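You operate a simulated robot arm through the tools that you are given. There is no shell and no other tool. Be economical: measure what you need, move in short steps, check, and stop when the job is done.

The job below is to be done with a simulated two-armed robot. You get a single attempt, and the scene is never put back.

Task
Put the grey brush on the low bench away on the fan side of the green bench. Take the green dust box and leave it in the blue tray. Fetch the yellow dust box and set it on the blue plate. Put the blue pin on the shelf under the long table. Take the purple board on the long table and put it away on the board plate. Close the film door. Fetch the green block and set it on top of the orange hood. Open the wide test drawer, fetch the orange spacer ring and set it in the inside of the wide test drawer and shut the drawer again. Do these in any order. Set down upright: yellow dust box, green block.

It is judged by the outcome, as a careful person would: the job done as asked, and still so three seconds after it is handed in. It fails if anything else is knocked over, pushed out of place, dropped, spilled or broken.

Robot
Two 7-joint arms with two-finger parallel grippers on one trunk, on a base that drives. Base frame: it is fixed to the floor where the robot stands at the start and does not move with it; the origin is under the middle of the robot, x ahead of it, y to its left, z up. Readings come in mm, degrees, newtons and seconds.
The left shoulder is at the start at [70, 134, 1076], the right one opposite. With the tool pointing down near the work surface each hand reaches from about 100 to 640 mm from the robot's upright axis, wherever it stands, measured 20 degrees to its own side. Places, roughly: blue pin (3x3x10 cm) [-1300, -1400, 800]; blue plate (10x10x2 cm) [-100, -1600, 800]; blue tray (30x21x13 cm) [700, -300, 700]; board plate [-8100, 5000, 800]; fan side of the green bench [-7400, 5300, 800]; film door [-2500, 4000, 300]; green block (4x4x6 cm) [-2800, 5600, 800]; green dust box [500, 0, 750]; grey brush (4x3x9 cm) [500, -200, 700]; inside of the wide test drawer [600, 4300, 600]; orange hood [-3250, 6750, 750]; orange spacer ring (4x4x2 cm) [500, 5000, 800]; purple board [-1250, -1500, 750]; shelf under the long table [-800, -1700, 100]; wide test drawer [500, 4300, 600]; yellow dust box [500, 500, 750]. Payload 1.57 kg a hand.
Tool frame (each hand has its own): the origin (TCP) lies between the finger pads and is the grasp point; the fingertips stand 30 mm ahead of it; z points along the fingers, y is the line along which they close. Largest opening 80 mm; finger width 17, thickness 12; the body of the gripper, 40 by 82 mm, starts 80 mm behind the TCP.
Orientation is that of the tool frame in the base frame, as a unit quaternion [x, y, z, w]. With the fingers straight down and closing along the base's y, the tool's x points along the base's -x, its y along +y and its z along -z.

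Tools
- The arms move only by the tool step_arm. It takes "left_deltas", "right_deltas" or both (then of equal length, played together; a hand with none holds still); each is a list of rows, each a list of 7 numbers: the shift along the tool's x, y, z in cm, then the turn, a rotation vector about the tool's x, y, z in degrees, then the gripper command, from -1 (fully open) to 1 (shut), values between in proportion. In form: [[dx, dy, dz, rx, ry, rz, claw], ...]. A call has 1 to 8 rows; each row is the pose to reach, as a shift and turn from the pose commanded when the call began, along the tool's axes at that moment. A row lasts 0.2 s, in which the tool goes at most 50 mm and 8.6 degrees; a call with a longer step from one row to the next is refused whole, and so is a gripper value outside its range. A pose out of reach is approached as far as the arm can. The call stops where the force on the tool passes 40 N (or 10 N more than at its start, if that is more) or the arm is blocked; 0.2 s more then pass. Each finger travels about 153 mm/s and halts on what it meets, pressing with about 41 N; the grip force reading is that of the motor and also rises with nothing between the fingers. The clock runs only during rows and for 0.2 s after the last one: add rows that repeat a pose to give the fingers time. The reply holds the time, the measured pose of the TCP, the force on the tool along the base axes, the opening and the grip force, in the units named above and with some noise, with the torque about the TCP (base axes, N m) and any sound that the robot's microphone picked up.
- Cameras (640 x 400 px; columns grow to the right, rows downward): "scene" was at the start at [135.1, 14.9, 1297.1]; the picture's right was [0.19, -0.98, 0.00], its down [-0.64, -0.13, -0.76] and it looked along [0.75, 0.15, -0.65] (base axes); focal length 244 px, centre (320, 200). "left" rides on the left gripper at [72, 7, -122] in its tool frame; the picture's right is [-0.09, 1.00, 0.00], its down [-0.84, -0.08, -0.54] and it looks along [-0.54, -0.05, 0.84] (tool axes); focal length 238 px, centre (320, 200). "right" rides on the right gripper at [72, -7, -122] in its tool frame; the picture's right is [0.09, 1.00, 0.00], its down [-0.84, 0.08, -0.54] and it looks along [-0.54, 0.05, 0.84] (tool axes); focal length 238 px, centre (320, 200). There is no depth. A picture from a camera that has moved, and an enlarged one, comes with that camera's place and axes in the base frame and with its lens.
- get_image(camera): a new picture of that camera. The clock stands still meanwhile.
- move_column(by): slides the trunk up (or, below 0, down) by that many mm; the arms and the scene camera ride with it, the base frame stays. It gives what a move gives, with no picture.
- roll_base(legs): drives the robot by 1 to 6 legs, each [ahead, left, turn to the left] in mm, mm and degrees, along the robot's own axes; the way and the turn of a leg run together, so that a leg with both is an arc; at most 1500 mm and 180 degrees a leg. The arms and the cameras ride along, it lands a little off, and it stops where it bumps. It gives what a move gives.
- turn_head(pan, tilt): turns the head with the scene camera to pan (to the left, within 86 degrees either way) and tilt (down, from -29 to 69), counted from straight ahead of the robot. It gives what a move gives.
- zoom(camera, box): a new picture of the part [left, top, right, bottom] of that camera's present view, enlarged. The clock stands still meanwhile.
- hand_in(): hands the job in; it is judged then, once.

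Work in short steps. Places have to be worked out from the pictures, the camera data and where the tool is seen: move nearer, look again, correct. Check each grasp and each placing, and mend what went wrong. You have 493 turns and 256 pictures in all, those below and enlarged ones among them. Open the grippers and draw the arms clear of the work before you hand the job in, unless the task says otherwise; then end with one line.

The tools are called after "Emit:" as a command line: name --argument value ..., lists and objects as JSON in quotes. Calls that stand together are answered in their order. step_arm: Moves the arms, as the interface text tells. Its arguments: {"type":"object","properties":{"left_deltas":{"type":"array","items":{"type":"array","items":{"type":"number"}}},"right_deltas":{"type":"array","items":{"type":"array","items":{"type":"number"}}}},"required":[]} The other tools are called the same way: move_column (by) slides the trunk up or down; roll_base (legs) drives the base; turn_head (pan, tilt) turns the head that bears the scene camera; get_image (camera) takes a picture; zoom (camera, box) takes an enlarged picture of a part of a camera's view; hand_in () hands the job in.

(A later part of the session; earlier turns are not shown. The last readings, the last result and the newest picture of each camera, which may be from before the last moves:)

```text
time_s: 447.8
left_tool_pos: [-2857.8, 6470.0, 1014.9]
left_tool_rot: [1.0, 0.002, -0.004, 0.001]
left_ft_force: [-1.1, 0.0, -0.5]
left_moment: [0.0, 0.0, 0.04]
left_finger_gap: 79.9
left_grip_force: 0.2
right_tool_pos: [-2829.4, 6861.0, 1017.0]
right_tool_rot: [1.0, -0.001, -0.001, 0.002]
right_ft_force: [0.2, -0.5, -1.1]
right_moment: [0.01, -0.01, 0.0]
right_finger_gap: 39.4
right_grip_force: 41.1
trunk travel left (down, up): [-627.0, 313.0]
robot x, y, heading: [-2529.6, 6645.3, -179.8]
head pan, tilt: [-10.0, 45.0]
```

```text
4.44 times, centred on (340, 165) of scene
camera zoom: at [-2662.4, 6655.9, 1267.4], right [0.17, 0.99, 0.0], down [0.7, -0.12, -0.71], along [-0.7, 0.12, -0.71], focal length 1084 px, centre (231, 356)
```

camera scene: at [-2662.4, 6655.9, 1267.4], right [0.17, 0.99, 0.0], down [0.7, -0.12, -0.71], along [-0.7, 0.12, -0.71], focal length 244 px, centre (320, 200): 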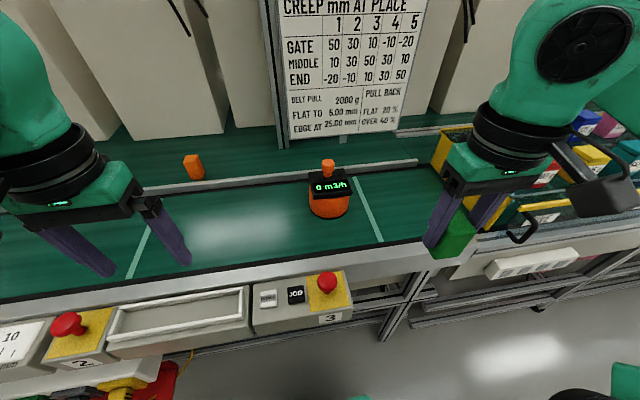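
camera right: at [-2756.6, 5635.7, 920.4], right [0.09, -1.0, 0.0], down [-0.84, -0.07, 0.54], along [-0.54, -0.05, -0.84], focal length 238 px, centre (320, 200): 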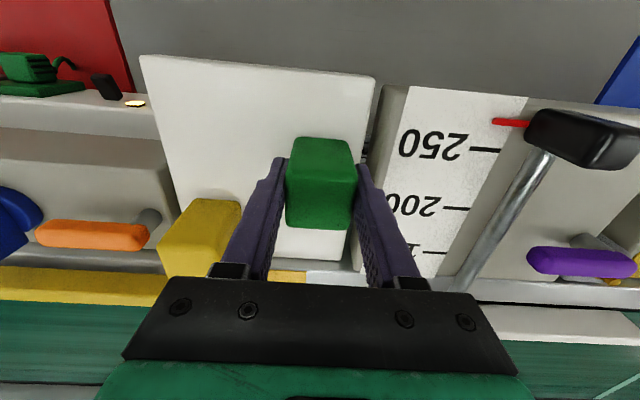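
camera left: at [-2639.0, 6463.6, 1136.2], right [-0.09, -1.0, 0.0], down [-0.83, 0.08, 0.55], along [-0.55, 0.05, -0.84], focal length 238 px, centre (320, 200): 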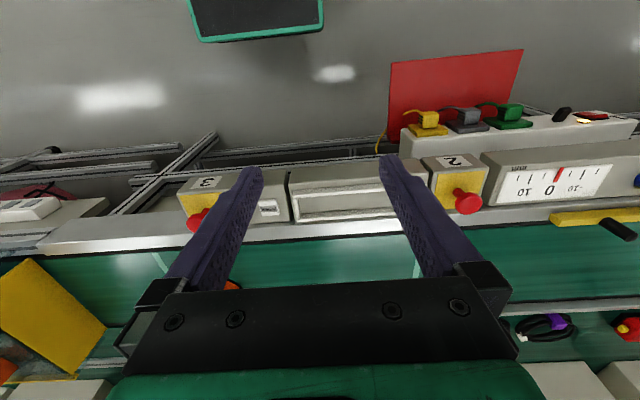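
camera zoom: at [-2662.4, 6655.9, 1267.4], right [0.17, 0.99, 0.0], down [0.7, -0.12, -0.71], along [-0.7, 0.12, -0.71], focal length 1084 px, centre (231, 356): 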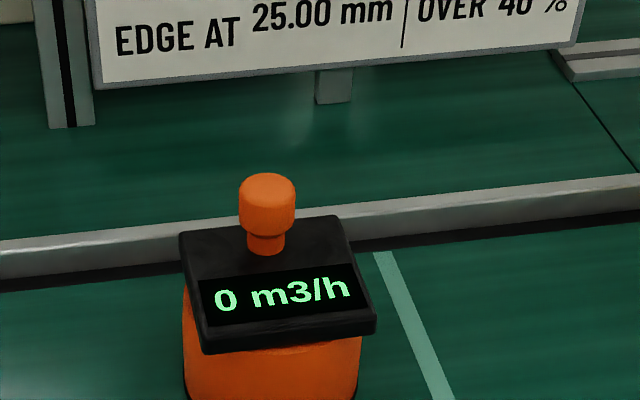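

The hood's top is a flat 94 mm panel at z ≈ 858 (x −3170 to −3076), with the knob at its rear (−3142). The block fits on the flat part in front of the knob, at about (−3101, 6759). I'll move above it.

Emit:
step_arm --right_deltas '[[-4, 1.5, 0, 0, 0, 0, 1], [-8, 3, 0, 0, 0, 0, 1], [-12, 4.5, 0, 0, 0, 0, 1], [-16, 6, 0, 0, 0, 0, 1], [-20, 7.5, 0, 0, 0, 0, 1], [-24, 9, 0, 0, 0, 0, 1], [-26.6, 10.2, 0, 0, 0, 0, 1]]'

Emit:
get_image --camera "right"

Emit:
zoom --camera "scene" --box '[260, 80, 420, 230]'

```text
time_s: 449.4
left_tool_pos: [-2859.7, 6469.3, 1015.2]
left_tool_rot: [1.0, 0.001, -0.005, 0.0]
left_ft_force: [0.3, 0.5, -0.5]
left_moment: [0.01, 0.01, 0.01]
left_finger_gap: 80.1
left_grip_force: 0.1
right_tool_pos: [-3095.6, 6756.0, 1018.0]
right_tool_rot: [1.0, 0.0, -0.002, 0.0]
right_ft_force: [-0.1, 0.5, -0.9]
right_moment: [0.02, -0.06, 0.02]
right_finger_gap: 39.5
right_grip_force: 41.5
trunk travel left (down, up): [-627.0, 313.0]
robot x, y, heading: [-2532.2, 6644.5, -179.9]
head pan, tilt: [-10.0, 45.0]
```

```text
92 pictures are left
camera right: at [-3024.3, 6763.1, 1139.8], right [0.09, -1.0, 0.0], down [-0.84, -0.08, 0.54], along [-0.54, -0.05, -0.84], focal length 238 px, centre (320, 200)
```

right: 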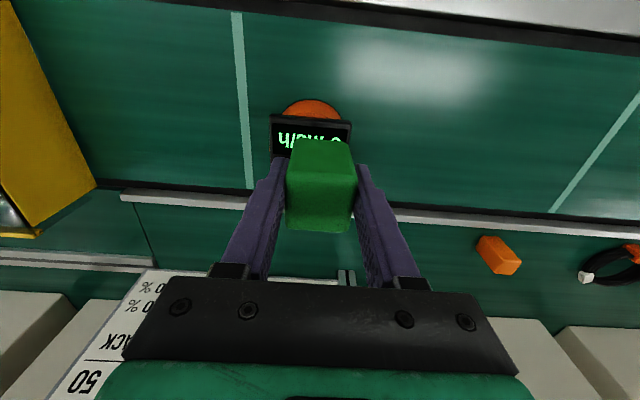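

```text
2.67 times, centred on (340, 155) of scene
camera zoom: at [-2662.5, 6653.9, 1267.4], right [0.17, 0.99, 0.0], down [0.7, -0.12, -0.71], along [-0.7, 0.12, -0.71], focal length 650 px, centre (267, 320)
```

zoom: 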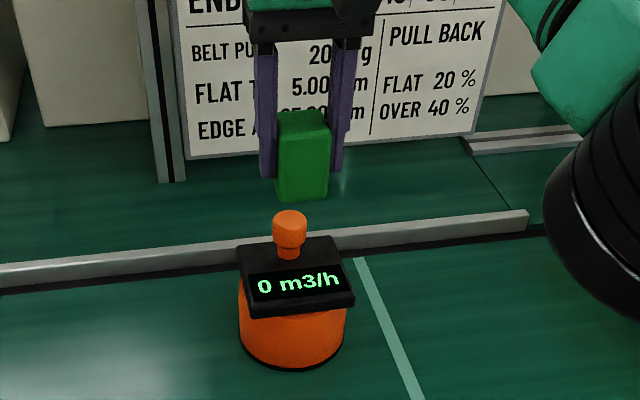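

Cross-checking views gives panel z ≈ 840, front edge x ≈ −3097 and knob at (−3171, 6763). The block target is then about (−3126, 6764). I'll adjust and recheck.

Emit:
step_arm --right_deltas '[[-1.5, -0.4, 0, 0, 0, 0, 1], [-3, -0.8, 1, 0, 0, 0, 1], [-3, -0.8, 3, 0, 0, 0, 1]]'

Emit:
get_image --camera "right"

Emit:
zoom --camera "scene" --box '[260, 80, 420, 230]'

```text
time_s: 450.2
left_tool_pos: [-2859.5, 6469.5, 1014.8]
left_tool_rot: [1.0, 0.001, -0.004, 0.001]
left_ft_force: [-0.3, 1.0, 0.2]
left_moment: [-0.05, -0.04, 0.01]
left_finger_gap: 79.8
left_grip_force: 0.0
right_tool_pos: [-3109.1, 6763.7, 986.0]
right_tool_rot: [1.0, -0.001, -0.001, 0.003]
right_ft_force: [1.3, -0.4, -2.1]
right_moment: [-0.01, 0.01, -0.03]
right_finger_gap: 39.4
right_grip_force: 41.5
right hand out of reach, approached as far as the arm can: row 1, 2, 3
trunk travel left (down, up): [-627.0, 313.0]
robot x, y, heading: [-2532.7, 6646.1, -179.8]
head pan, tilt: [-10.0, 45.0]
```

```text
90 pictures are left
camera right: at [-3038.0, 6769.3, 1107.5], right [0.09, -1.0, 0.0], down [-0.84, -0.07, 0.54], along [-0.54, -0.05, -0.84], focal length 238 px, centre (320, 200)
```

right: 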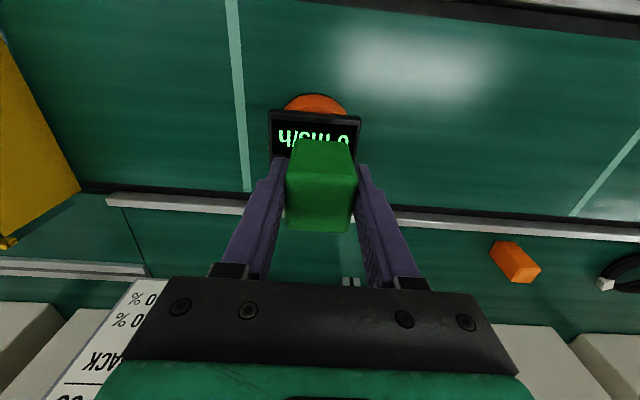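

```text
2.67 times, centred on (340, 155) of scene
camera zoom: at [-2662.8, 6657.2, 1267.4], right [0.17, 0.99, 0.0], down [0.7, -0.12, -0.71], along [-0.7, 0.12, -0.71], focal length 650 px, centre (267, 320)
```

zoom: 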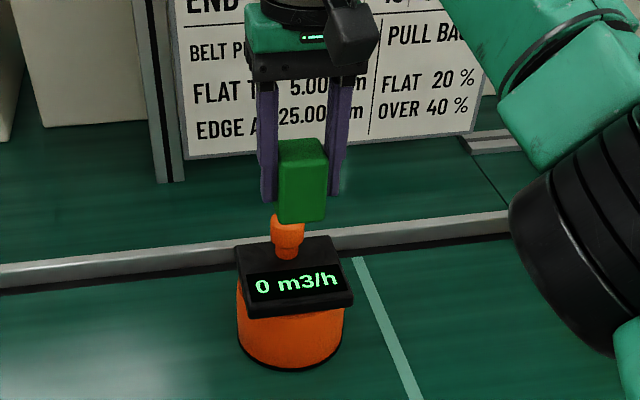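

The arm is at its limit, so I'll roll 35 mm ahead. The block stays about 50 mm above the knob.

Emit:
roll_base --legs '[[35, 0, 0]]'

Emit:
get_image --camera "right"

```text
time_s: 451.1
left_tool_pos: [-2890.8, 6469.1, 1017.0]
left_tool_rot: [1.0, 0.002, -0.006, 0.001]
left_ft_force: [0.6, 0.2, -0.2]
left_moment: [0.02, 0.01, 0.06]
left_finger_gap: 80.0
left_grip_force: 0.1
right_tool_pos: [-3140.1, 6761.5, 988.0]
right_tool_rot: [1.0, -0.001, -0.003, 0.002]
right_ft_force: [0.0, -0.5, -1.2]
right_moment: [0.03, 0.01, -0.01]
right_finger_gap: 39.5
right_grip_force: 40.8
trunk travel left (down, up): [-627.0, 313.0]
robot x, y, heading: [-2568.4, 6641.8, -179.5]
head pan, tilt: [-10.0, 45.0]
```

```text
88 pictures are left
camera right: at [-3069.2, 6767.4, 1109.7], right [0.09, -1.0, 0.0], down [-0.83, -0.07, 0.55], along [-0.54, -0.05, -0.84], focal length 238 px, centre (320, 200)
```

right: 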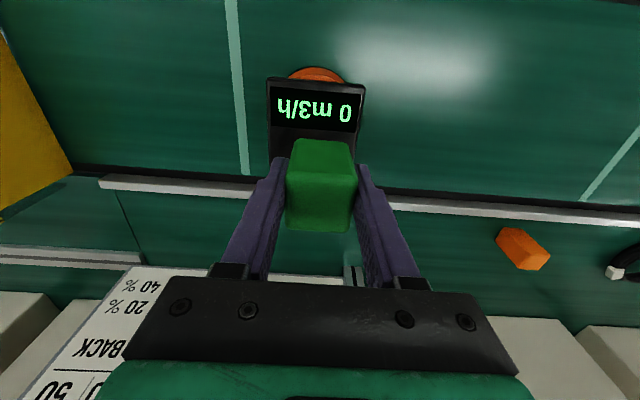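

Refined: panel z ≈ 830, front edge x ≈ −3103, so the target is (−3131, 6766). I'll correct and descend to about z 885.

Emit:
step_arm --right_deltas '[[0.9, -0.4, 0, 0, 0, 0, 1], [0.9, -0.4, 3, 0, 0, 0, 1], [0.9, -0.4, 6, 0, 0, 0, 1], [0.9, -0.4, 9, 0, 0, 0, 1], [0.9, -0.4, 10.2, 0, 0, 0, 1]]'

Emit:
zoom --camera "scene" --box '[260, 90, 420, 210]'

Emit:
get_image --camera "right"

```text
time_s: 452.3
left_tool_pos: [-2890.5, 6469.4, 1017.0]
left_tool_rot: [1.0, 0.002, -0.007, 0.0]
left_ft_force: [0.0, -0.1, -0.1]
left_moment: [0.01, 0.03, -0.01]
left_finger_gap: 80.1
left_grip_force: 0.0
right_tool_pos: [-3133.2, 6765.4, 887.9]
right_tool_rot: [1.0, -0.001, -0.006, 0.003]
right_ft_force: [-7.0, 3.1, 20.0]
right_moment: [0.39, 0.0, 0.09]
right_finger_gap: 39.3
right_grip_force: 41.1
trunk travel left (down, up): [-627.0, 313.0]
robot x, y, heading: [-2566.2, 6643.1, -179.8]
head pan, tilt: [-10.0, 45.0]
```

```text
3.33 times, centred on (340, 150) of scene
camera zoom: at [-2693.1, 6655.4, 1268.3], right [0.17, 0.99, 0.0], down [0.7, -0.12, -0.71], along [-0.7, 0.12, -0.71], focal length 813 px, centre (253, 367)
```

zoom: 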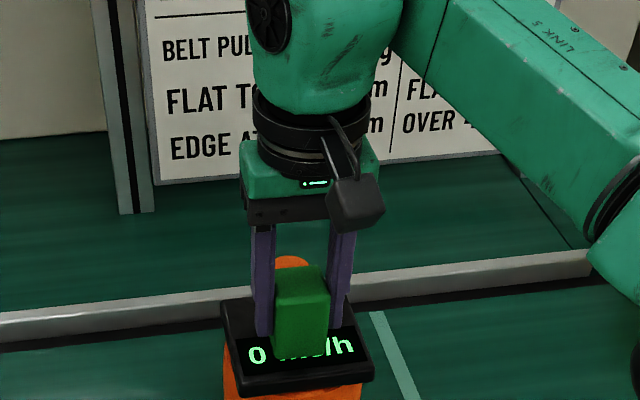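

```text
86 pictures are left
camera right: at [-3060.8, 6772.5, 1010.7], right [0.09, -1.0, 0.0], down [-0.83, -0.07, 0.55], along [-0.55, -0.05, -0.83], focal length 238 px, centre (320, 200)
```

right: 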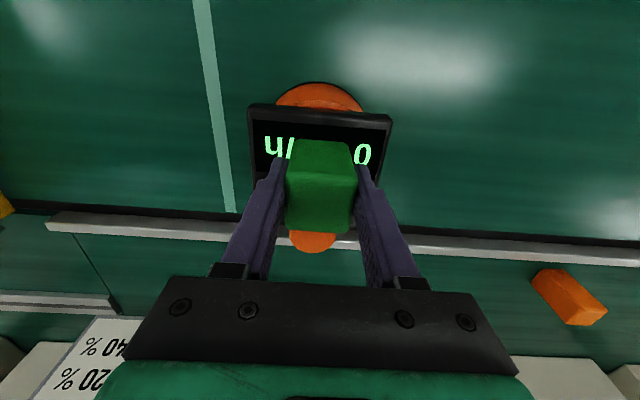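

The block rests on the panel with 20 N, just in front of the knob. I'll ease the load and release.

Emit:
step_arm --right_deltas '[[0.1, 0, -0.2, 0, 0.4, 0, 1], [0.1, 0, -0.2, 0, 0.4, 0, 0.2], [0.1, 0, -0.2, 0, 0.4, 0, -0.1], [0.1, 0, -0.2, 0, 0.4, 0, -0.3], [0.1, 0, -0.2, 0, 0.4, 0, -0.45]]'

Emit:
get_image --camera "right"

```text
time_s: 453.5
left_tool_pos: [-2892.5, 6469.0, 1016.1]
left_tool_rot: [1.0, 0.002, -0.004, 0.001]
left_ft_force: [0.2, 0.6, 0.7]
left_moment: [0.01, 0.0, 0.03]
left_finger_gap: 79.8
left_grip_force: 0.0
right_tool_pos: [-3132.2, 6765.7, 887.7]
right_tool_rot: [1.0, -0.001, 0.003, 0.002]
right_ft_force: [-0.5, 0.1, 0.3]
right_moment: [0.03, 0.02, 0.0]
right_finger_gap: 58.0
right_grip_force: 0.1
trunk travel left (down, up): [-627.0, 313.0]
robot x, y, heading: [-2568.1, 6640.1, -179.6]
head pan, tilt: [-10.0, 45.0]
```

```text
85 pictures are left
camera right: at [-3062.1, 6771.5, 1009.5], right [0.09, -1.0, 0.0], down [-0.84, -0.07, 0.54], along [-0.54, -0.05, -0.84], focal length 238 px, centre (320, 200)
```

right: 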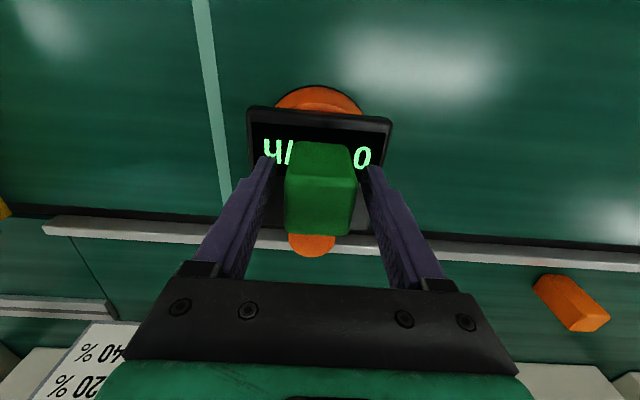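

Block stands on its own. I'll rise straight up, then retract.

Emit:
step_arm --right_deltas '[[0, 0, -2, 0, 0, 0, -0.45], [0, 0, -5, 0, 0, 0, -0.45], [0, 0, -9, 0, 0, 0, -0.45], [0, 0, -12.5, 0, 0, 0, -0.45], [4, 0, -13, 0, 0, 0, -0.45], [8.5, 0, -13, 0, 0, 0, -1], [13, 0, -13, 0, 0, 0, -1], [17.5, 0, -13, 0, 0, 0, -1]]'

Emit:
zoom --camera "scene" --box '[260, 90, 420, 210]'

```text
time_s: 455.3
left_tool_pos: [-2892.2, 6469.3, 1016.2]
left_tool_rot: [1.0, 0.003, -0.005, 0.001]
left_ft_force: [-0.5, -0.4, 0.4]
left_moment: [-0.03, -0.03, 0.0]
left_finger_gap: 80.1
left_grip_force: 0.1
right_tool_pos: [-2954.9, 6765.9, 1017.3]
right_tool_rot: [1.0, -0.002, 0.001, 0.002]
right_ft_force: [-1.3, -0.3, 0.4]
right_moment: [-0.02, 0.03, 0.01]
right_finger_gap: 80.0
right_grip_force: 0.0
trunk travel left (down, up): [-627.0, 313.0]
robot x, y, heading: [-2569.0, 6638.8, -179.7]
head pan, tilt: [-10.0, 45.0]
```

```text
3.33 times, centred on (340, 150) of scene
camera zoom: at [-2694.7, 6656.3, 1267.6], right [0.17, 0.99, 0.0], down [0.7, -0.12, -0.71], along [-0.7, 0.12, -0.71], focal length 813 px, centre (253, 367)
```

zoom: 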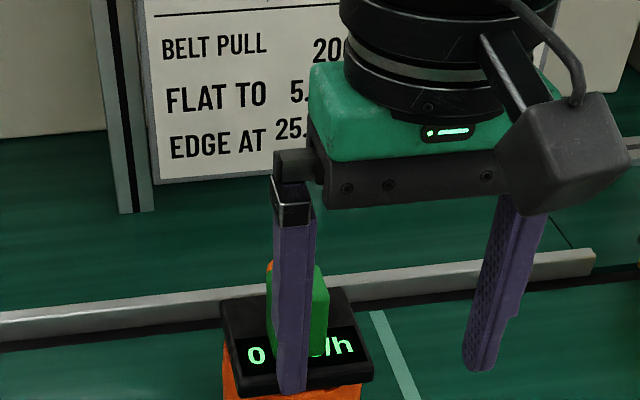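

The block stands on the hood. I'll back out, check it once more, and travel around the partition to the drawer area.

Emit:
roll_base --legs '[[-500, 0, 0]]'

Emit:
zoom --camera "scene" --box '[220, 100, 420, 250]'

Emit:
step_arm --right_deltas '[[4, -1.5, 0, 0, 0, 0, -1], [8, -3, 0, 0, 0, 0, -1], [12, -5, 0, 0, 0, 0, -1]]'

Emit:
roll_base --legs '[[0, 0, 90], [1490, 0, 0], [1490, 0, 0], [1490, 0, 0], [1200, 0, 0], [0, 0, 90]]'

Emit:
turn_head --pan 0 --tilt 15

Emit:
get_image --camera "scene"

```text
time_s: 458.2
left_tool_pos: [-2398.3, 6471.3, 1015.0]
left_tool_rot: [1.0, -0.001, -0.004, 0.0]
left_ft_force: [0.0, -0.7, 0.6]
left_moment: [-0.01, 0.0, -0.01]
left_finger_gap: 79.9
left_grip_force: 0.1
right_tool_pos: [-2461.9, 6768.6, 1017.2]
right_tool_rot: [1.0, -0.003, 0.002, 0.003]
right_ft_force: [0.1, -0.2, 0.0]
right_moment: [-0.03, -0.02, 0.01]
right_finger_gap: 79.9
right_grip_force: 0.1
trunk travel left (down, up): [-627.0, 313.0]
robot x, y, heading: [-2072.4, 6645.3, 180.1]
head pan, tilt: [-10.0, 45.0]
```

```text
2.67 times, centred on (320, 175) of scene
camera zoom: at [-2201.0, 6657.1, 1267.4], right [0.17, 0.98, 0.0], down [0.7, -0.12, -0.71], along [-0.7, 0.12, -0.71], focal length 650 px, centre (320, 267)
```

zoom: 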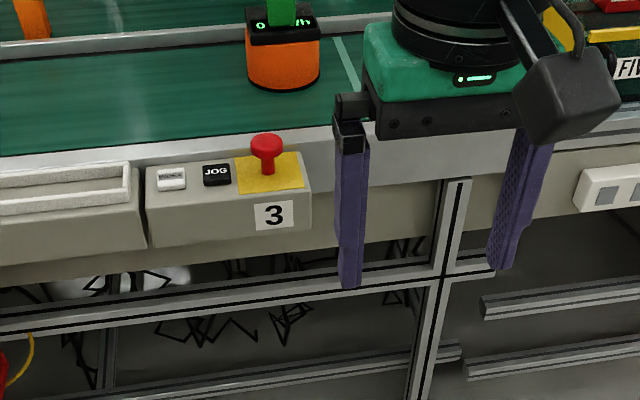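

```text
time_s: 459.0
left_tool_pos: [-2397.6, 6473.3, 1015.3]
left_tool_rot: [1.0, -0.001, -0.006, 0.002]
left_ft_force: [0.2, 0.2, -0.2]
left_moment: [-0.05, 0.04, 0.01]
left_finger_gap: 79.9
left_grip_force: 0.0
right_tool_pos: [-2338.3, 6821.8, 1017.6]
right_tool_rot: [1.0, -0.003, 0.002, 0.002]
right_ft_force: [0.0, 0.5, 0.1]
right_moment: [0.0, 0.0, 0.0]
right_finger_gap: 80.1
right_grip_force: 0.1
trunk travel left (down, up): [-627.0, 313.0]
robot x, y, heading: [-2071.4, 6646.8, 180.2]
head pan, tilt: [-10.0, 45.0]
```

```text
time_s: 493.9
left_tool_pos: [-1596.4, 1138.7, 1015.7]
left_tool_rot: [-0.035, 0.999, 0.001, 0.004]
left_ft_force: [-0.7, 0.0, 0.1]
left_moment: [-0.01, 0.01, 0.01]
left_finger_gap: 80.3
left_grip_force: 0.0
right_tool_pos: [-1629.2, 787.5, 1016.6]
right_tool_rot: [-0.031, 1.0, 0.002, -0.002]
right_ft_force: [1.0, 0.3, 0.1]
right_moment: [-0.01, 0.01, 0.01]
right_finger_gap: 79.7
right_grip_force: 0.0
trunk travel left (down, up): [-627.0, 313.0]
robot x, y, heading: [-1906.7, 942.9, 4.0]
head pan, tilt: [-10.0, 45.0]
```

```text
time_s: 494.9
left_tool_pos: [-1596.3, 1138.3, 1014.8]
left_tool_rot: [-0.035, 0.999, 0.002, 0.004]
left_ft_force: [-0.3, -0.1, -0.3]
left_moment: [-0.01, -0.04, 0.0]
left_finger_gap: 79.9
left_grip_force: 0.0
right_tool_pos: [-1629.5, 786.6, 1016.9]
right_tool_rot: [-0.031, 1.0, 0.002, -0.002]
right_ft_force: [0.4, 0.4, 0.1]
right_moment: [0.05, 0.02, 0.01]
right_finger_gap: 80.0
right_grip_force: 0.1
trunk travel left (down, up): [-627.0, 313.0]
robot x, y, heading: [-1910.7, 941.4, 4.0]
head pan, tilt: [0.0, 15.0]
```

```text
82 pictures are left
camera scene: at [-1764.0, 952.0, 1314.2], right [0.07, -1.0, 0.0], down [-0.26, -0.02, -0.97], along [0.96, 0.07, -0.26], focal length 244 px, centre (320, 200)
```

scene: 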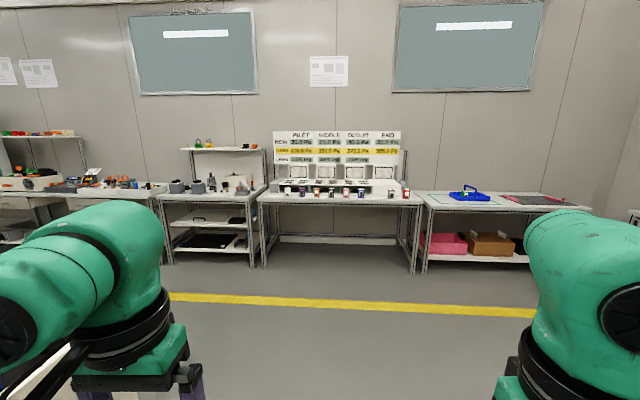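

Now to the right-hand aisle: ahead to x ≈ −460, then strafe left to y ≈ 4300.

Emit:
roll_base --legs '[[1450, 0, -4], [0, 1490, 0], [0, 1490, 0], [0, 350, 0]]'

Emit:
turn_head --pan 15 --tilt 25

Emit:
get_image --camera "scene"

```text
time_s: 517.8
left_tool_pos: [-147.0, 4471.5, 1014.8]
left_tool_rot: [0.004, 1.0, 0.002, 0.005]
left_ft_force: [-0.3, -0.6, -0.2]
left_moment: [-0.05, 0.03, 0.01]
left_finger_gap: 80.2
left_grip_force: 0.1
right_tool_pos: [-206.6, 4125.3, 1017.5]
right_tool_rot: [0.007, 1.0, 0.002, -0.002]
right_ft_force: [-0.8, -0.2, 0.2]
right_moment: [0.04, 0.02, -0.02]
right_finger_gap: 80.2
right_grip_force: 0.0
trunk travel left (down, up): [-627.0, 313.0]
robot x, y, heading: [-472.4, 4301.3, -0.3]
head pan, tilt: [0.0, 15.0]
```

```text
time_s: 518.6
left_tool_pos: [-146.2, 4471.7, 1014.3]
left_tool_rot: [0.004, 1.0, 0.0, 0.005]
left_ft_force: [-0.7, 0.7, 1.2]
left_moment: [-0.01, 0.03, 0.02]
left_finger_gap: 79.9
left_grip_force: 0.1
right_tool_pos: [-207.3, 4123.9, 1017.2]
right_tool_rot: [0.008, 1.0, 0.002, -0.001]
right_ft_force: [-0.3, -0.1, 0.3]
right_moment: [-0.03, -0.01, 0.0]
right_finger_gap: 80.3
right_grip_force: 0.1
trunk travel left (down, up): [-627.0, 313.0]
robot x, y, heading: [-472.5, 4300.4, -0.3]
head pan, tilt: [15.0, 25.0]
```

```text
81 pictures are left
camera scene: at [-333.3, 4322.2, 1298.1], right [0.25, -0.97, 0.0], down [-0.41, -0.11, -0.91], along [0.88, 0.23, -0.42], focal length 244 px, centre (320, 200)
```

scene: 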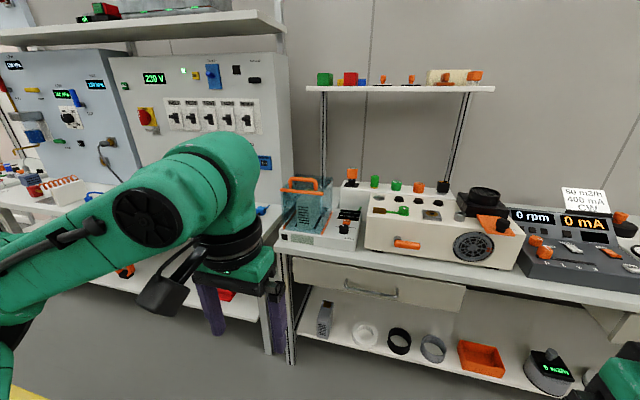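

The drawer (face x ≈ 385, z ≈ 500–710) has a grey bow handle at about (345, 4305, 597). I'll move closer for a good look.

Emit:
roll_base --legs '[[330, 0, 0]]'

Emit:
move_column --by -200

Emit:
turn_head --pan 0 --tilt 45

Emit:
get_image --camera "scene"

Emit:
get_image --camera "right"

```text
time_s: 520.8
left_tool_pos: [182.2, 4468.7, 1015.3]
left_tool_rot: [0.004, 1.0, 0.001, 0.006]
left_ft_force: [0.8, 0.4, -0.4]
left_moment: [-0.01, -0.05, 0.0]
left_finger_gap: 80.0
left_grip_force: 0.0
right_tool_pos: [123.3, 4122.1, 1017.8]
right_tool_rot: [0.007, 1.0, 0.002, -0.002]
right_ft_force: [-0.2, -0.4, -0.2]
right_moment: [0.0, -0.02, 0.01]
right_finger_gap: 79.9
right_grip_force: 0.2
trunk travel left (down, up): [-627.0, 313.0]
robot x, y, heading: [-142.9, 4296.5, -0.7]
head pan, tilt: [15.0, 25.0]
```

```text
time_s: 523.0
left_tool_pos: [182.2, 4467.7, 814.4]
left_tool_rot: [0.004, 1.0, 0.001, 0.006]
left_ft_force: [0.0, 0.8, -0.6]
left_moment: [0.0, 0.02, -0.01]
left_finger_gap: 80.0
left_grip_force: 0.1
right_tool_pos: [122.1, 4121.7, 817.7]
right_tool_rot: [0.007, 1.0, 0.002, -0.002]
right_ft_force: [0.9, -0.2, -0.4]
right_moment: [0.01, 0.04, 0.0]
right_finger_gap: 80.1
right_grip_force: 0.1
trunk travel left (down, up): [-427.0, 513.0]
robot x, y, heading: [-146.1, 4299.1, -0.0]
head pan, tilt: [15.0, 25.0]
```

```text
time_s: 523.8
left_tool_pos: [182.2, 4468.0, 816.1]
left_tool_rot: [0.005, 1.0, 0.001, 0.004]
left_ft_force: [-0.1, -0.5, -0.1]
left_moment: [-0.02, -0.04, 0.0]
left_finger_gap: 80.1
left_grip_force: 0.2
right_tool_pos: [122.6, 4122.0, 817.3]
right_tool_rot: [0.007, 1.0, 0.002, -0.002]
right_ft_force: [0.2, 0.0, 0.1]
right_moment: [0.02, 0.0, 0.0]
right_finger_gap: 80.2
right_grip_force: 0.0
trunk travel left (down, up): [-427.0, 513.0]
robot x, y, heading: [-144.0, 4298.3, -0.6]
head pan, tilt: [0.0, 45.0]
```

```text
80 pictures are left
camera scene: at [-11.0, 4296.0, 1067.5], right [-0.01, -1.0, 0.0], down [-0.71, 0.0, -0.71], along [0.71, 0.0, -0.71], focal length 244 px, centre (320, 200)
```

scene: 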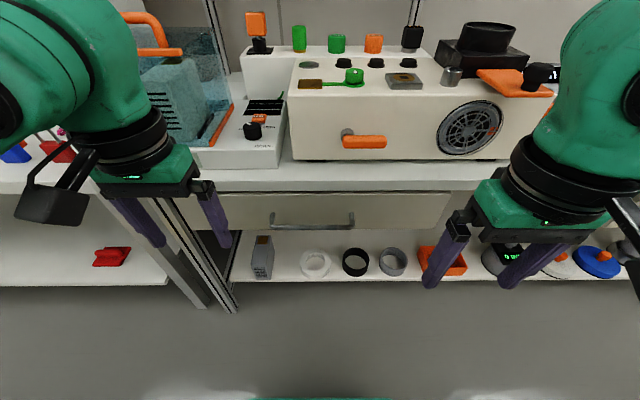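

```text
79 pictures are left
camera right: at [50.0, 4115.3, 939.8], right [-0.08, 1.0, 0.0], down [0.84, 0.06, 0.54], along [0.54, 0.05, -0.84], focal length 238 px, centre (320, 200)
```

right: 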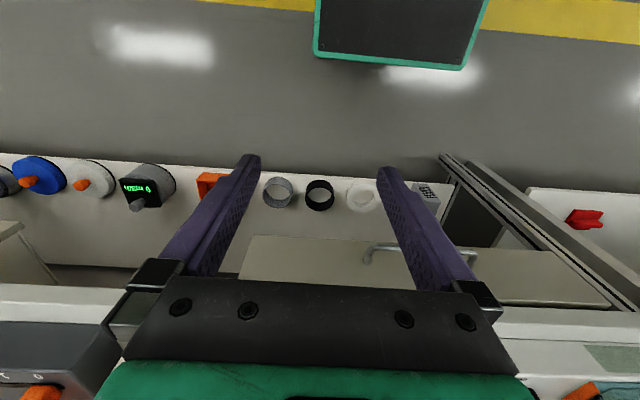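

The handle bar is around (335–360, 4310, ~630). I'll bring the right hand near it to localize it with the hand camera.

Emit:
step_arm --right_deltas '[[-3, 3, 0.5, 0, 0, 0, 0], [-6, 6, 1, 0, 0, 0, 1], [-9, 9, 1.5, 0, 0, 0, 1], [-11, 12, 2, 0, 0, 0, 1], [-12, 15, 2, 0, 0, 0, 1]]'

Emit:
get_image --camera "right"

Emit:
zoom --camera "scene" --box '[230, 150, 430, 250]'

```text
time_s: 525.0
left_tool_pos: [182.1, 4469.6, 814.9]
left_tool_rot: [0.004, 1.0, -0.001, 0.004]
left_ft_force: [0.7, 0.1, -0.7]
left_moment: [0.0, 0.05, 0.02]
left_finger_gap: 80.0
left_grip_force: 0.1
right_tool_pos: [244.2, 4269.8, 795.8]
right_tool_rot: [0.007, 1.0, 0.001, -0.003]
right_ft_force: [-0.3, 1.0, -0.1]
right_moment: [0.0, -0.02, 0.03]
right_finger_gap: 0.0
right_grip_force: 21.3
trunk travel left (down, up): [-427.0, 513.0]
robot x, y, heading: [-145.4, 4299.3, -0.6]
head pan, tilt: [0.0, 45.0]
```

```text
78 pictures are left
camera right: at [171.3, 4264.0, 918.6], right [-0.08, 1.0, 0.0], down [0.84, 0.06, 0.54], along [0.54, 0.04, -0.84], focal length 238 px, centre (320, 200)
```

right: 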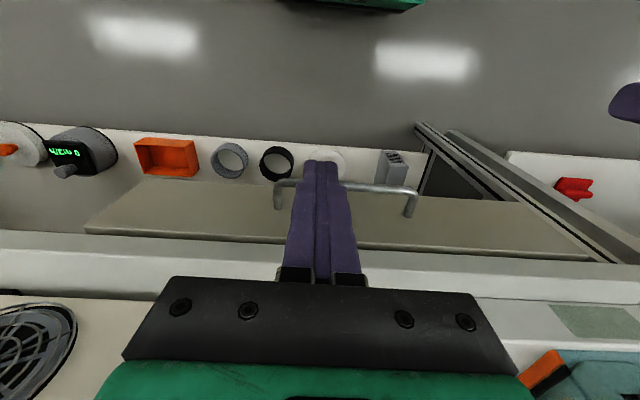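

```text
3.20 times, centred on (330, 200) of scene
camera zoom: at [-10.9, 4296.9, 1067.4], right [-0.01, -1.0, 0.0], down [-0.71, 0.0, -0.71], along [0.71, -0.01, -0.71], focal length 780 px, centre (288, 200)
```

zoom: 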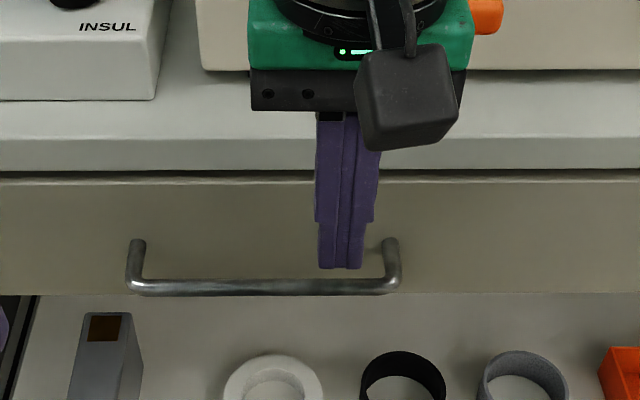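

The bar is at about (316, 4312, 662), with only a ~23 mm gap to the face and the slab just above it. A horizontal grip with fingers above and below the bar is safest. I'll back up 200 mm and pitch the right hand forward.

Emit:
roll_base --legs '[[-200, 0, 0.5]]'

Emit:
step_arm --right_deltas '[[0, -0.8, 1, 0, -8.3, 0, 0], [0, -1.6, 2, 0, -16.6, 0, -1], [0, -2.4, 3, 0, -24.9, 0, -1], [0, -3.2, 4, 0, -33.2, 0, -1], [0, -4, 5, 0, -41.5, 0, -1], [0, -4.8, 6, 0, -49.8, 0, -1], [0, -5.6, 7, 0, -58.1, 0, -1], [0, -6.4, 8, 0, -66.4, 0, -1]]'

Emit:
get_image --camera "scene"

```text
time_s: 526.6
left_tool_pos: [-20.9, 4472.3, 816.7]
left_tool_rot: [-0.001, 1.0, 0.001, 0.005]
left_ft_force: [-0.7, -1.1, 0.3]
left_moment: [-0.03, -0.03, 0.01]
left_finger_gap: 79.8
left_grip_force: 0.1
right_tool_pos: [42.3, 4274.5, 796.7]
right_tool_rot: [0.002, 1.0, 0.002, -0.002]
right_ft_force: [0.9, -0.1, -0.4]
right_moment: [-0.02, -0.03, 0.0]
right_finger_gap: 0.2
right_grip_force: 21.5
trunk travel left (down, up): [-427.0, 513.0]
robot x, y, heading: [-347.6, 4297.6, 0.0]
head pan, tilt: [0.0, 45.0]
```

```text
time_s: 528.4
left_tool_pos: [-19.5, 4471.5, 815.3]
left_tool_rot: [0.0, 1.0, 0.002, 0.003]
left_ft_force: [0.9, -1.0, -0.4]
left_moment: [-0.02, 0.02, -0.01]
left_finger_gap: 79.9
left_grip_force: 0.1
right_tool_pos: [38.5, 4233.0, 727.6]
right_tool_rot: [-0.013, 0.882, 0.016, 0.471]
right_ft_force: [0.8, -0.3, -0.3]
right_moment: [0.0, 0.02, 0.02]
right_finger_gap: 80.0
right_grip_force: 0.0
right hand out of reach, approached as far as the arm can: row 7, 8
trunk travel left (down, up): [-427.0, 513.0]
robot x, y, heading: [-347.5, 4297.6, 0.4]
head pan, tilt: [0.0, 45.0]
```

```text
76 pictures are left
camera scene: at [-211.9, 4296.7, 1067.4], right [0.0, -1.0, 0.0], down [-0.71, 0.0, -0.71], along [0.71, 0.0, -0.71], focal length 244 px, centre (320, 200)
```

scene: 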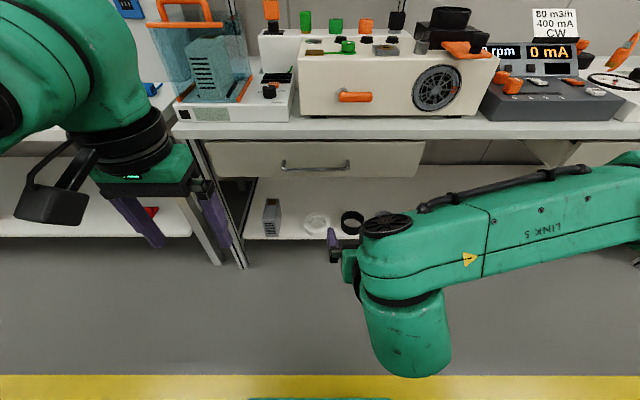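

Pitched 56° so far. Now I'll roll the hand 90° so the fingers close vertically.

Emit:
step_arm --right_deltas '[[0, 0, 0.3, 0, 0, 8.5, -1], [0, 0, 0.6, 0, 0, 17, -1], [0, 0, 1, 0, 0, 25.5, -1], [0, 0, 1.3, 0, 0, 34, -1], [0, 0, 1.6, 0, 0, 42.5, -1], [0, 0, 2, 0, 0, 51, -1], [0, 0, 2.3, 0, 0, 59.5, -1], [0, 0, 2.6, 0, 0, 68, -1]]'

Emit:
get_image --camera "scene"

```text
time_s: 530.2
left_tool_pos: [-20.1, 4471.8, 815.5]
left_tool_rot: [0.0, 1.0, 0.0, 0.004]
left_ft_force: [0.1, 0.7, -0.5]
left_moment: [0.0, -0.02, 0.03]
left_finger_gap: 79.9
left_grip_force: 0.1
right_tool_pos: [58.1, 4234.8, 713.5]
right_tool_rot: [0.483, 0.738, 0.277, 0.382]
right_ft_force: [0.0, 0.2, -1.2]
right_moment: [-0.02, 0.01, 0.01]
right_finger_gap: 79.8
right_grip_force: 0.0
trunk travel left (down, up): [-427.0, 513.0]
robot x, y, heading: [-346.0, 4297.8, 0.2]
head pan, tilt: [0.0, 45.0]
```

```text
75 pictures are left
camera scene: at [-212.3, 4297.6, 1067.5], right [0.0, -1.0, 0.0], down [-0.71, 0.0, -0.71], along [0.71, 0.0, -0.71], focal length 244 px, centre (320, 200)
```

scene: 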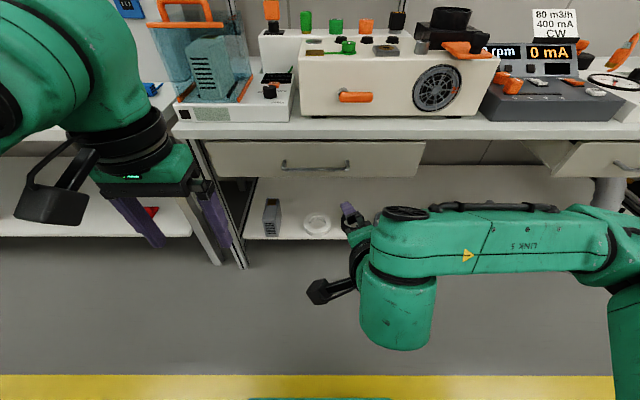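

Rolling works. I'll finish the orientation to horizontal with a vertical closing plane, while moving toward y ≈ 4290.

Emit:
step_arm --right_deltas '[[0.8, 0.7, 1.3, -6.6, -1.8, 4.2, -1], [1.7, 1.4, 2.5, -13.1, -3.5, 8.4, -1], [2.5, 2.1, 3.8, -19.7, -5.3, 12.6, -1], [3.4, 2.8, 5, -26.2, -7, 16.8, -1], [4.2, 3.5, 6.3, -32.8, -8.8, 21, -1]]'

Emit:
get_image --camera "scene"

Emit:
get_image --camera "right"

```text
time_s: 531.4
left_tool_pos: [-19.9, 4473.7, 815.8]
left_tool_rot: [0.0, 1.0, 0.0, 0.003]
left_ft_force: [-0.5, 0.1, -0.1]
left_moment: [-0.01, -0.03, 0.01]
left_finger_gap: 80.0
left_grip_force: 0.1
right_tool_pos: [119.0, 4288.0, 693.4]
right_tool_rot: [0.499, 0.499, 0.499, 0.503]
right_ft_force: [0.0, -0.4, -0.8]
right_moment: [-0.04, 0.01, -0.03]
right_finger_gap: 80.1
right_grip_force: 0.0
trunk travel left (down, up): [-427.0, 513.0]
robot x, y, heading: [-344.8, 4301.6, 0.0]
head pan, tilt: [0.0, 45.0]
```

```text
74 pictures are left
camera scene: at [-212.0, 4298.5, 1067.4], right [0.0, -1.0, 0.0], down [-0.71, 0.0, -0.71], along [0.71, 0.0, -0.71], focal length 244 px, centre (320, 200)
```

scene: 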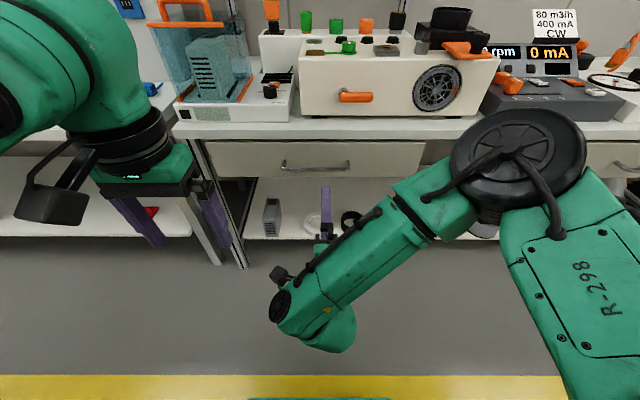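

```text
73 pictures are left
camera right: at [-4.3, 4360.5, 686.7], right [0.0, 0.1, 1.0], down [-0.54, -0.84, 0.08], along [0.84, -0.54, 0.06], focal length 238 px, centre (320, 200)
```

right: 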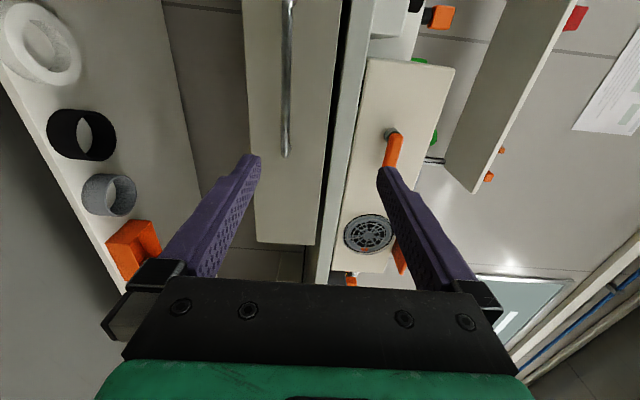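

The fingers now close vertically, and the bar is at z ≈ 656. I'll lower 37 mm and advance to x ≈ 295.

Emit:
step_arm --right_deltas '[[0, -1.8, 2, 0, 0, 0, -1], [0, -3.7, 5, 0, 0, 0, -1], [0, -3.7, 9, 0, 0, 0, -1], [0, -3.7, 13, 0, 0, 0, -1], [0, -3.7, 17, 0, 0, 0, -1]]'

Emit:
get_image --camera "right"

Emit:
zoom --camera "scene" --box '[250, 110, 410, 230]'

```text
time_s: 532.6
left_tool_pos: [-19.8, 4472.2, 815.6]
left_tool_rot: [0.0, 1.0, 0.001, 0.004]
left_ft_force: [-0.2, 0.0, -0.5]
left_moment: [0.01, 0.0, 0.04]
left_finger_gap: 80.1
left_grip_force: 0.1
right_tool_pos: [289.9, 4288.2, 655.8]
right_tool_rot: [0.499, 0.501, 0.499, 0.502]
right_ft_force: [0.4, 0.3, 0.0]
right_moment: [0.0, 0.03, 0.02]
right_finger_gap: 80.0
right_grip_force: 0.0
trunk travel left (down, up): [-427.0, 513.0]
robot x, y, heading: [-347.7, 4301.4, 0.0]
head pan, tilt: [0.0, 45.0]
```

```text
72 pictures are left
camera right: at [166.8, 4359.4, 649.9], right [0.0, 0.1, 1.0], down [-0.54, -0.84, 0.08], along [0.84, -0.54, 0.05], focal length 238 px, centre (320, 200)
```

right: 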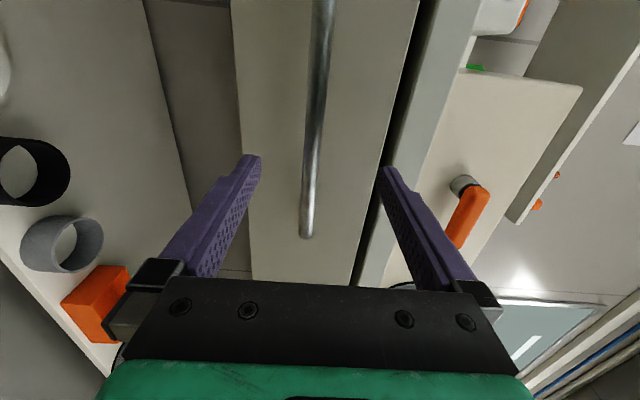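

```text
3.33 times, centred on (330, 170) of scene
camera zoom: at [-211.8, 4297.8, 1067.4], right [0.0, -1.0, 0.0], down [-0.71, 0.0, -0.71], along [0.71, 0.0, -0.71], focal length 813 px, centre (287, 300)
```

zoom: 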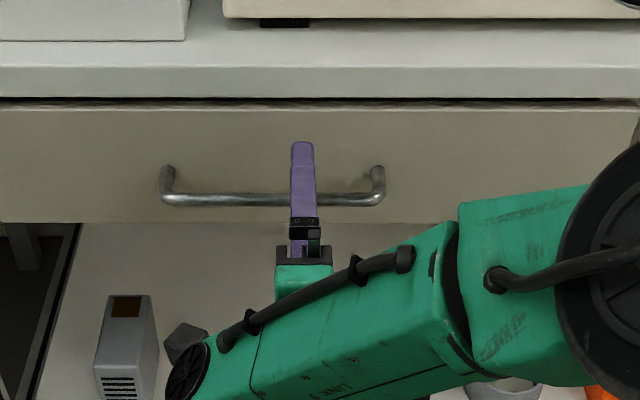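

The bar is centered between the fingers but near the tips. I'll advance 17 mm and close.

Emit:
step_arm --right_deltas '[[0, 0, 0.9, 0, 0, 0, -1], [0, 0, 1.7, 0, 0, 0, -1], [0, 0, 1.7, 0, 0, 0, -0.2], [0, 0, 1.7, 0, 0, 0, 0.5], [0, 0, 1.7, 0, 0, 0, 1], [0, 0, 1.7, 0, 0, 0, 1], [0, 0, 1.7, 0, 0, 0, 1]]'

Emit:
get_image --camera "right"

```text
time_s: 534.2
left_tool_pos: [-17.6, 4472.3, 814.3]
left_tool_rot: [0.0, 1.0, 0.001, 0.003]
left_ft_force: [-0.2, 0.6, -0.9]
left_moment: [0.01, 0.02, -0.01]
left_finger_gap: 80.1
left_grip_force: 0.0
right_tool_pos: [306.5, 4288.0, 649.4]
right_tool_rot: [0.504, 0.503, 0.496, 0.497]
right_ft_force: [-11.4, -1.9, -27.2]
right_moment: [0.08, 0.42, 0.14]
right_finger_gap: 11.7
right_grip_force: 28.5
trunk travel left (down, up): [-427.0, 513.0]
robot x, y, heading: [-344.5, 4301.8, 0.5]
head pan, tilt: [0.0, 45.0]
```

```text
70 pictures are left
camera right: at [183.2, 4359.8, 645.1], right [0.01, 0.1, 1.0], down [-0.54, -0.84, 0.09], along [0.84, -0.54, 0.04], focal length 238 px, centre (320, 200)
```

right: 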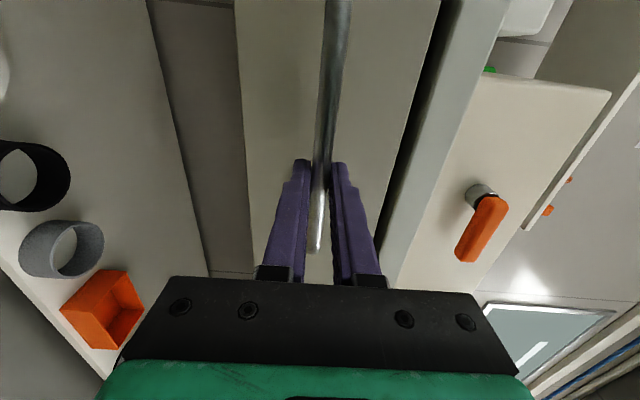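

Gripped the bar. I'll relieve the vertical strain and pull the drawer straight out with the arm.

Emit:
step_arm --right_deltas '[[0, -0.5, 0, 0, 0, 0, 1], [0, -0.6, -2, 0, 0, 0, 1], [0, -0.6, -5, 0, 0, 0, 1], [0, -0.6, -8, 0, 0, 0, 1], [0, -0.6, -11, 0, 0, 0, 1], [0, -0.6, -14, 0, 0, 0, 1], [0, -0.6, -17, 0, 0, 0, 1]]'

Emit:
get_image --camera "scene"

```text
time_s: 535.8
left_tool_pos: [-20.5, 4471.8, 816.1]
left_tool_rot: [0.0, 1.0, 0.001, 0.004]
left_ft_force: [0.2, -0.2, -0.2]
left_moment: [0.0, 0.02, 0.01]
left_finger_gap: 79.9
left_grip_force: 0.0
right_tool_pos: [135.8, 4288.2, 649.2]
right_tool_rot: [0.5, 0.5, 0.499, 0.502]
right_ft_force: [-0.5, 0.3, -0.7]
right_moment: [0.08, 0.08, -0.1]
right_finger_gap: 11.4
right_grip_force: 28.7
trunk travel left (down, up): [-427.0, 513.0]
robot x, y, heading: [-343.5, 4300.7, 0.1]
head pan, tilt: [0.0, 45.0]
```

```text
69 pictures are left
camera scene: at [-212.4, 4297.8, 1067.5], right [0.0, -1.0, 0.0], down [-0.71, 0.0, -0.71], along [0.71, 0.0, -0.71], focal length 244 px, centre (320, 200)
```

scene: 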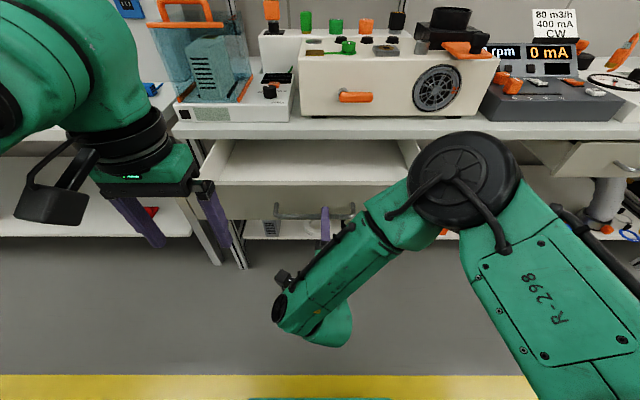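

The drawer opens smoothly. I'll draw it another 80 mm with the base.

Emit:
roll_base --legs '[[-80, 0, 0]]'

Emit:
get_image --camera "scene"

```text
time_s: 536.8
left_tool_pos: [-99.4, 4472.1, 815.3]
left_tool_rot: [-0.001, 1.0, 0.001, 0.005]
left_ft_force: [-0.1, 0.2, -0.5]
left_moment: [0.0, 0.01, -0.01]
left_finger_gap: 80.1
left_grip_force: 0.1
right_tool_pos: [57.1, 4287.5, 649.6]
right_tool_rot: [0.498, 0.5, 0.5, 0.501]
right_ft_force: [0.6, -4.6, 3.4]
right_moment: [0.13, -0.04, -0.13]
right_finger_gap: 11.7
right_grip_force: 29.2
trunk travel left (down, up): [-427.0, 513.0]
robot x, y, heading: [-424.8, 4299.3, 0.1]
head pan, tilt: [0.0, 45.0]
```

```text
68 pictures are left
camera scene: at [-291.9, 4296.9, 1067.6], right [0.0, -1.0, 0.0], down [-0.71, 0.0, -0.71], along [0.71, 0.0, -0.71], focal length 244 px, centre (320, 200)
```

scene: 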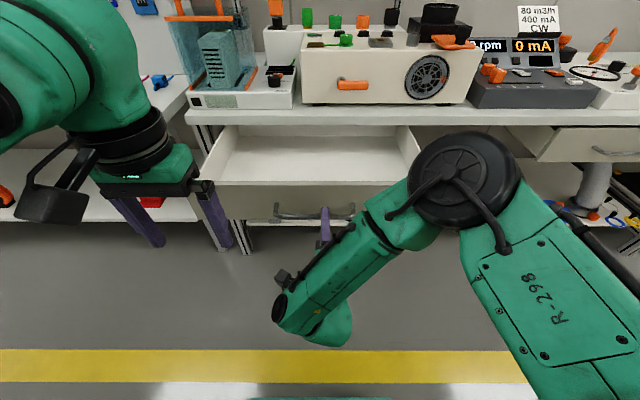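

Drawer open about 250 mm. I'll release the bar and back the hand off.

Emit:
step_arm --right_deltas '[[0, 0, 0, 0, 0, 0, 0.2], [0, 0, 0, 0, 0, 0, -0.3], [0, 0, 0, 0, 0, 0, -0.3], [0, 0, -3, 0, 0, 0, -0.3], [0, 0, -6, 0, 0, 0, -0.3], [0, 0, -8, 0, 0, 0, -0.3]]'

Emit:
get_image --camera "scene"

```text
time_s: 538.2
left_tool_pos: [-99.3, 4473.1, 816.2]
left_tool_rot: [-0.001, 1.0, 0.0, 0.005]
left_ft_force: [-0.2, -0.1, 0.7]
left_moment: [-0.01, 0.0, -0.01]
left_finger_gap: 80.0
left_grip_force: 0.1
right_tool_pos: [-21.0, 4287.2, 650.2]
right_tool_rot: [0.499, 0.501, 0.499, 0.502]
right_ft_force: [0.0, 0.3, -0.6]
right_moment: [-0.02, 0.04, -0.03]
right_finger_gap: 51.9
right_grip_force: 0.1
trunk travel left (down, up): [-427.0, 513.0]
robot x, y, heading: [-426.5, 4299.3, 0.2]
head pan, tilt: [0.0, 45.0]
```

```text
67 pictures are left
camera scene: at [-291.5, 4298.3, 1067.5], right [0.0, -1.0, 0.0], down [-0.71, 0.0, -0.71], along [0.71, 0.0, -0.71], focal length 244 px, centre (320, 200)
```

scene: 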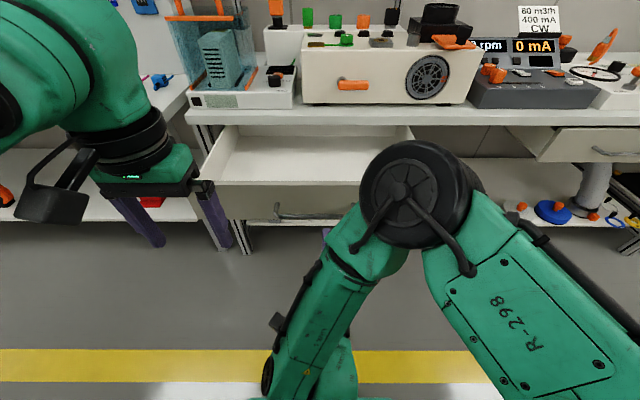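

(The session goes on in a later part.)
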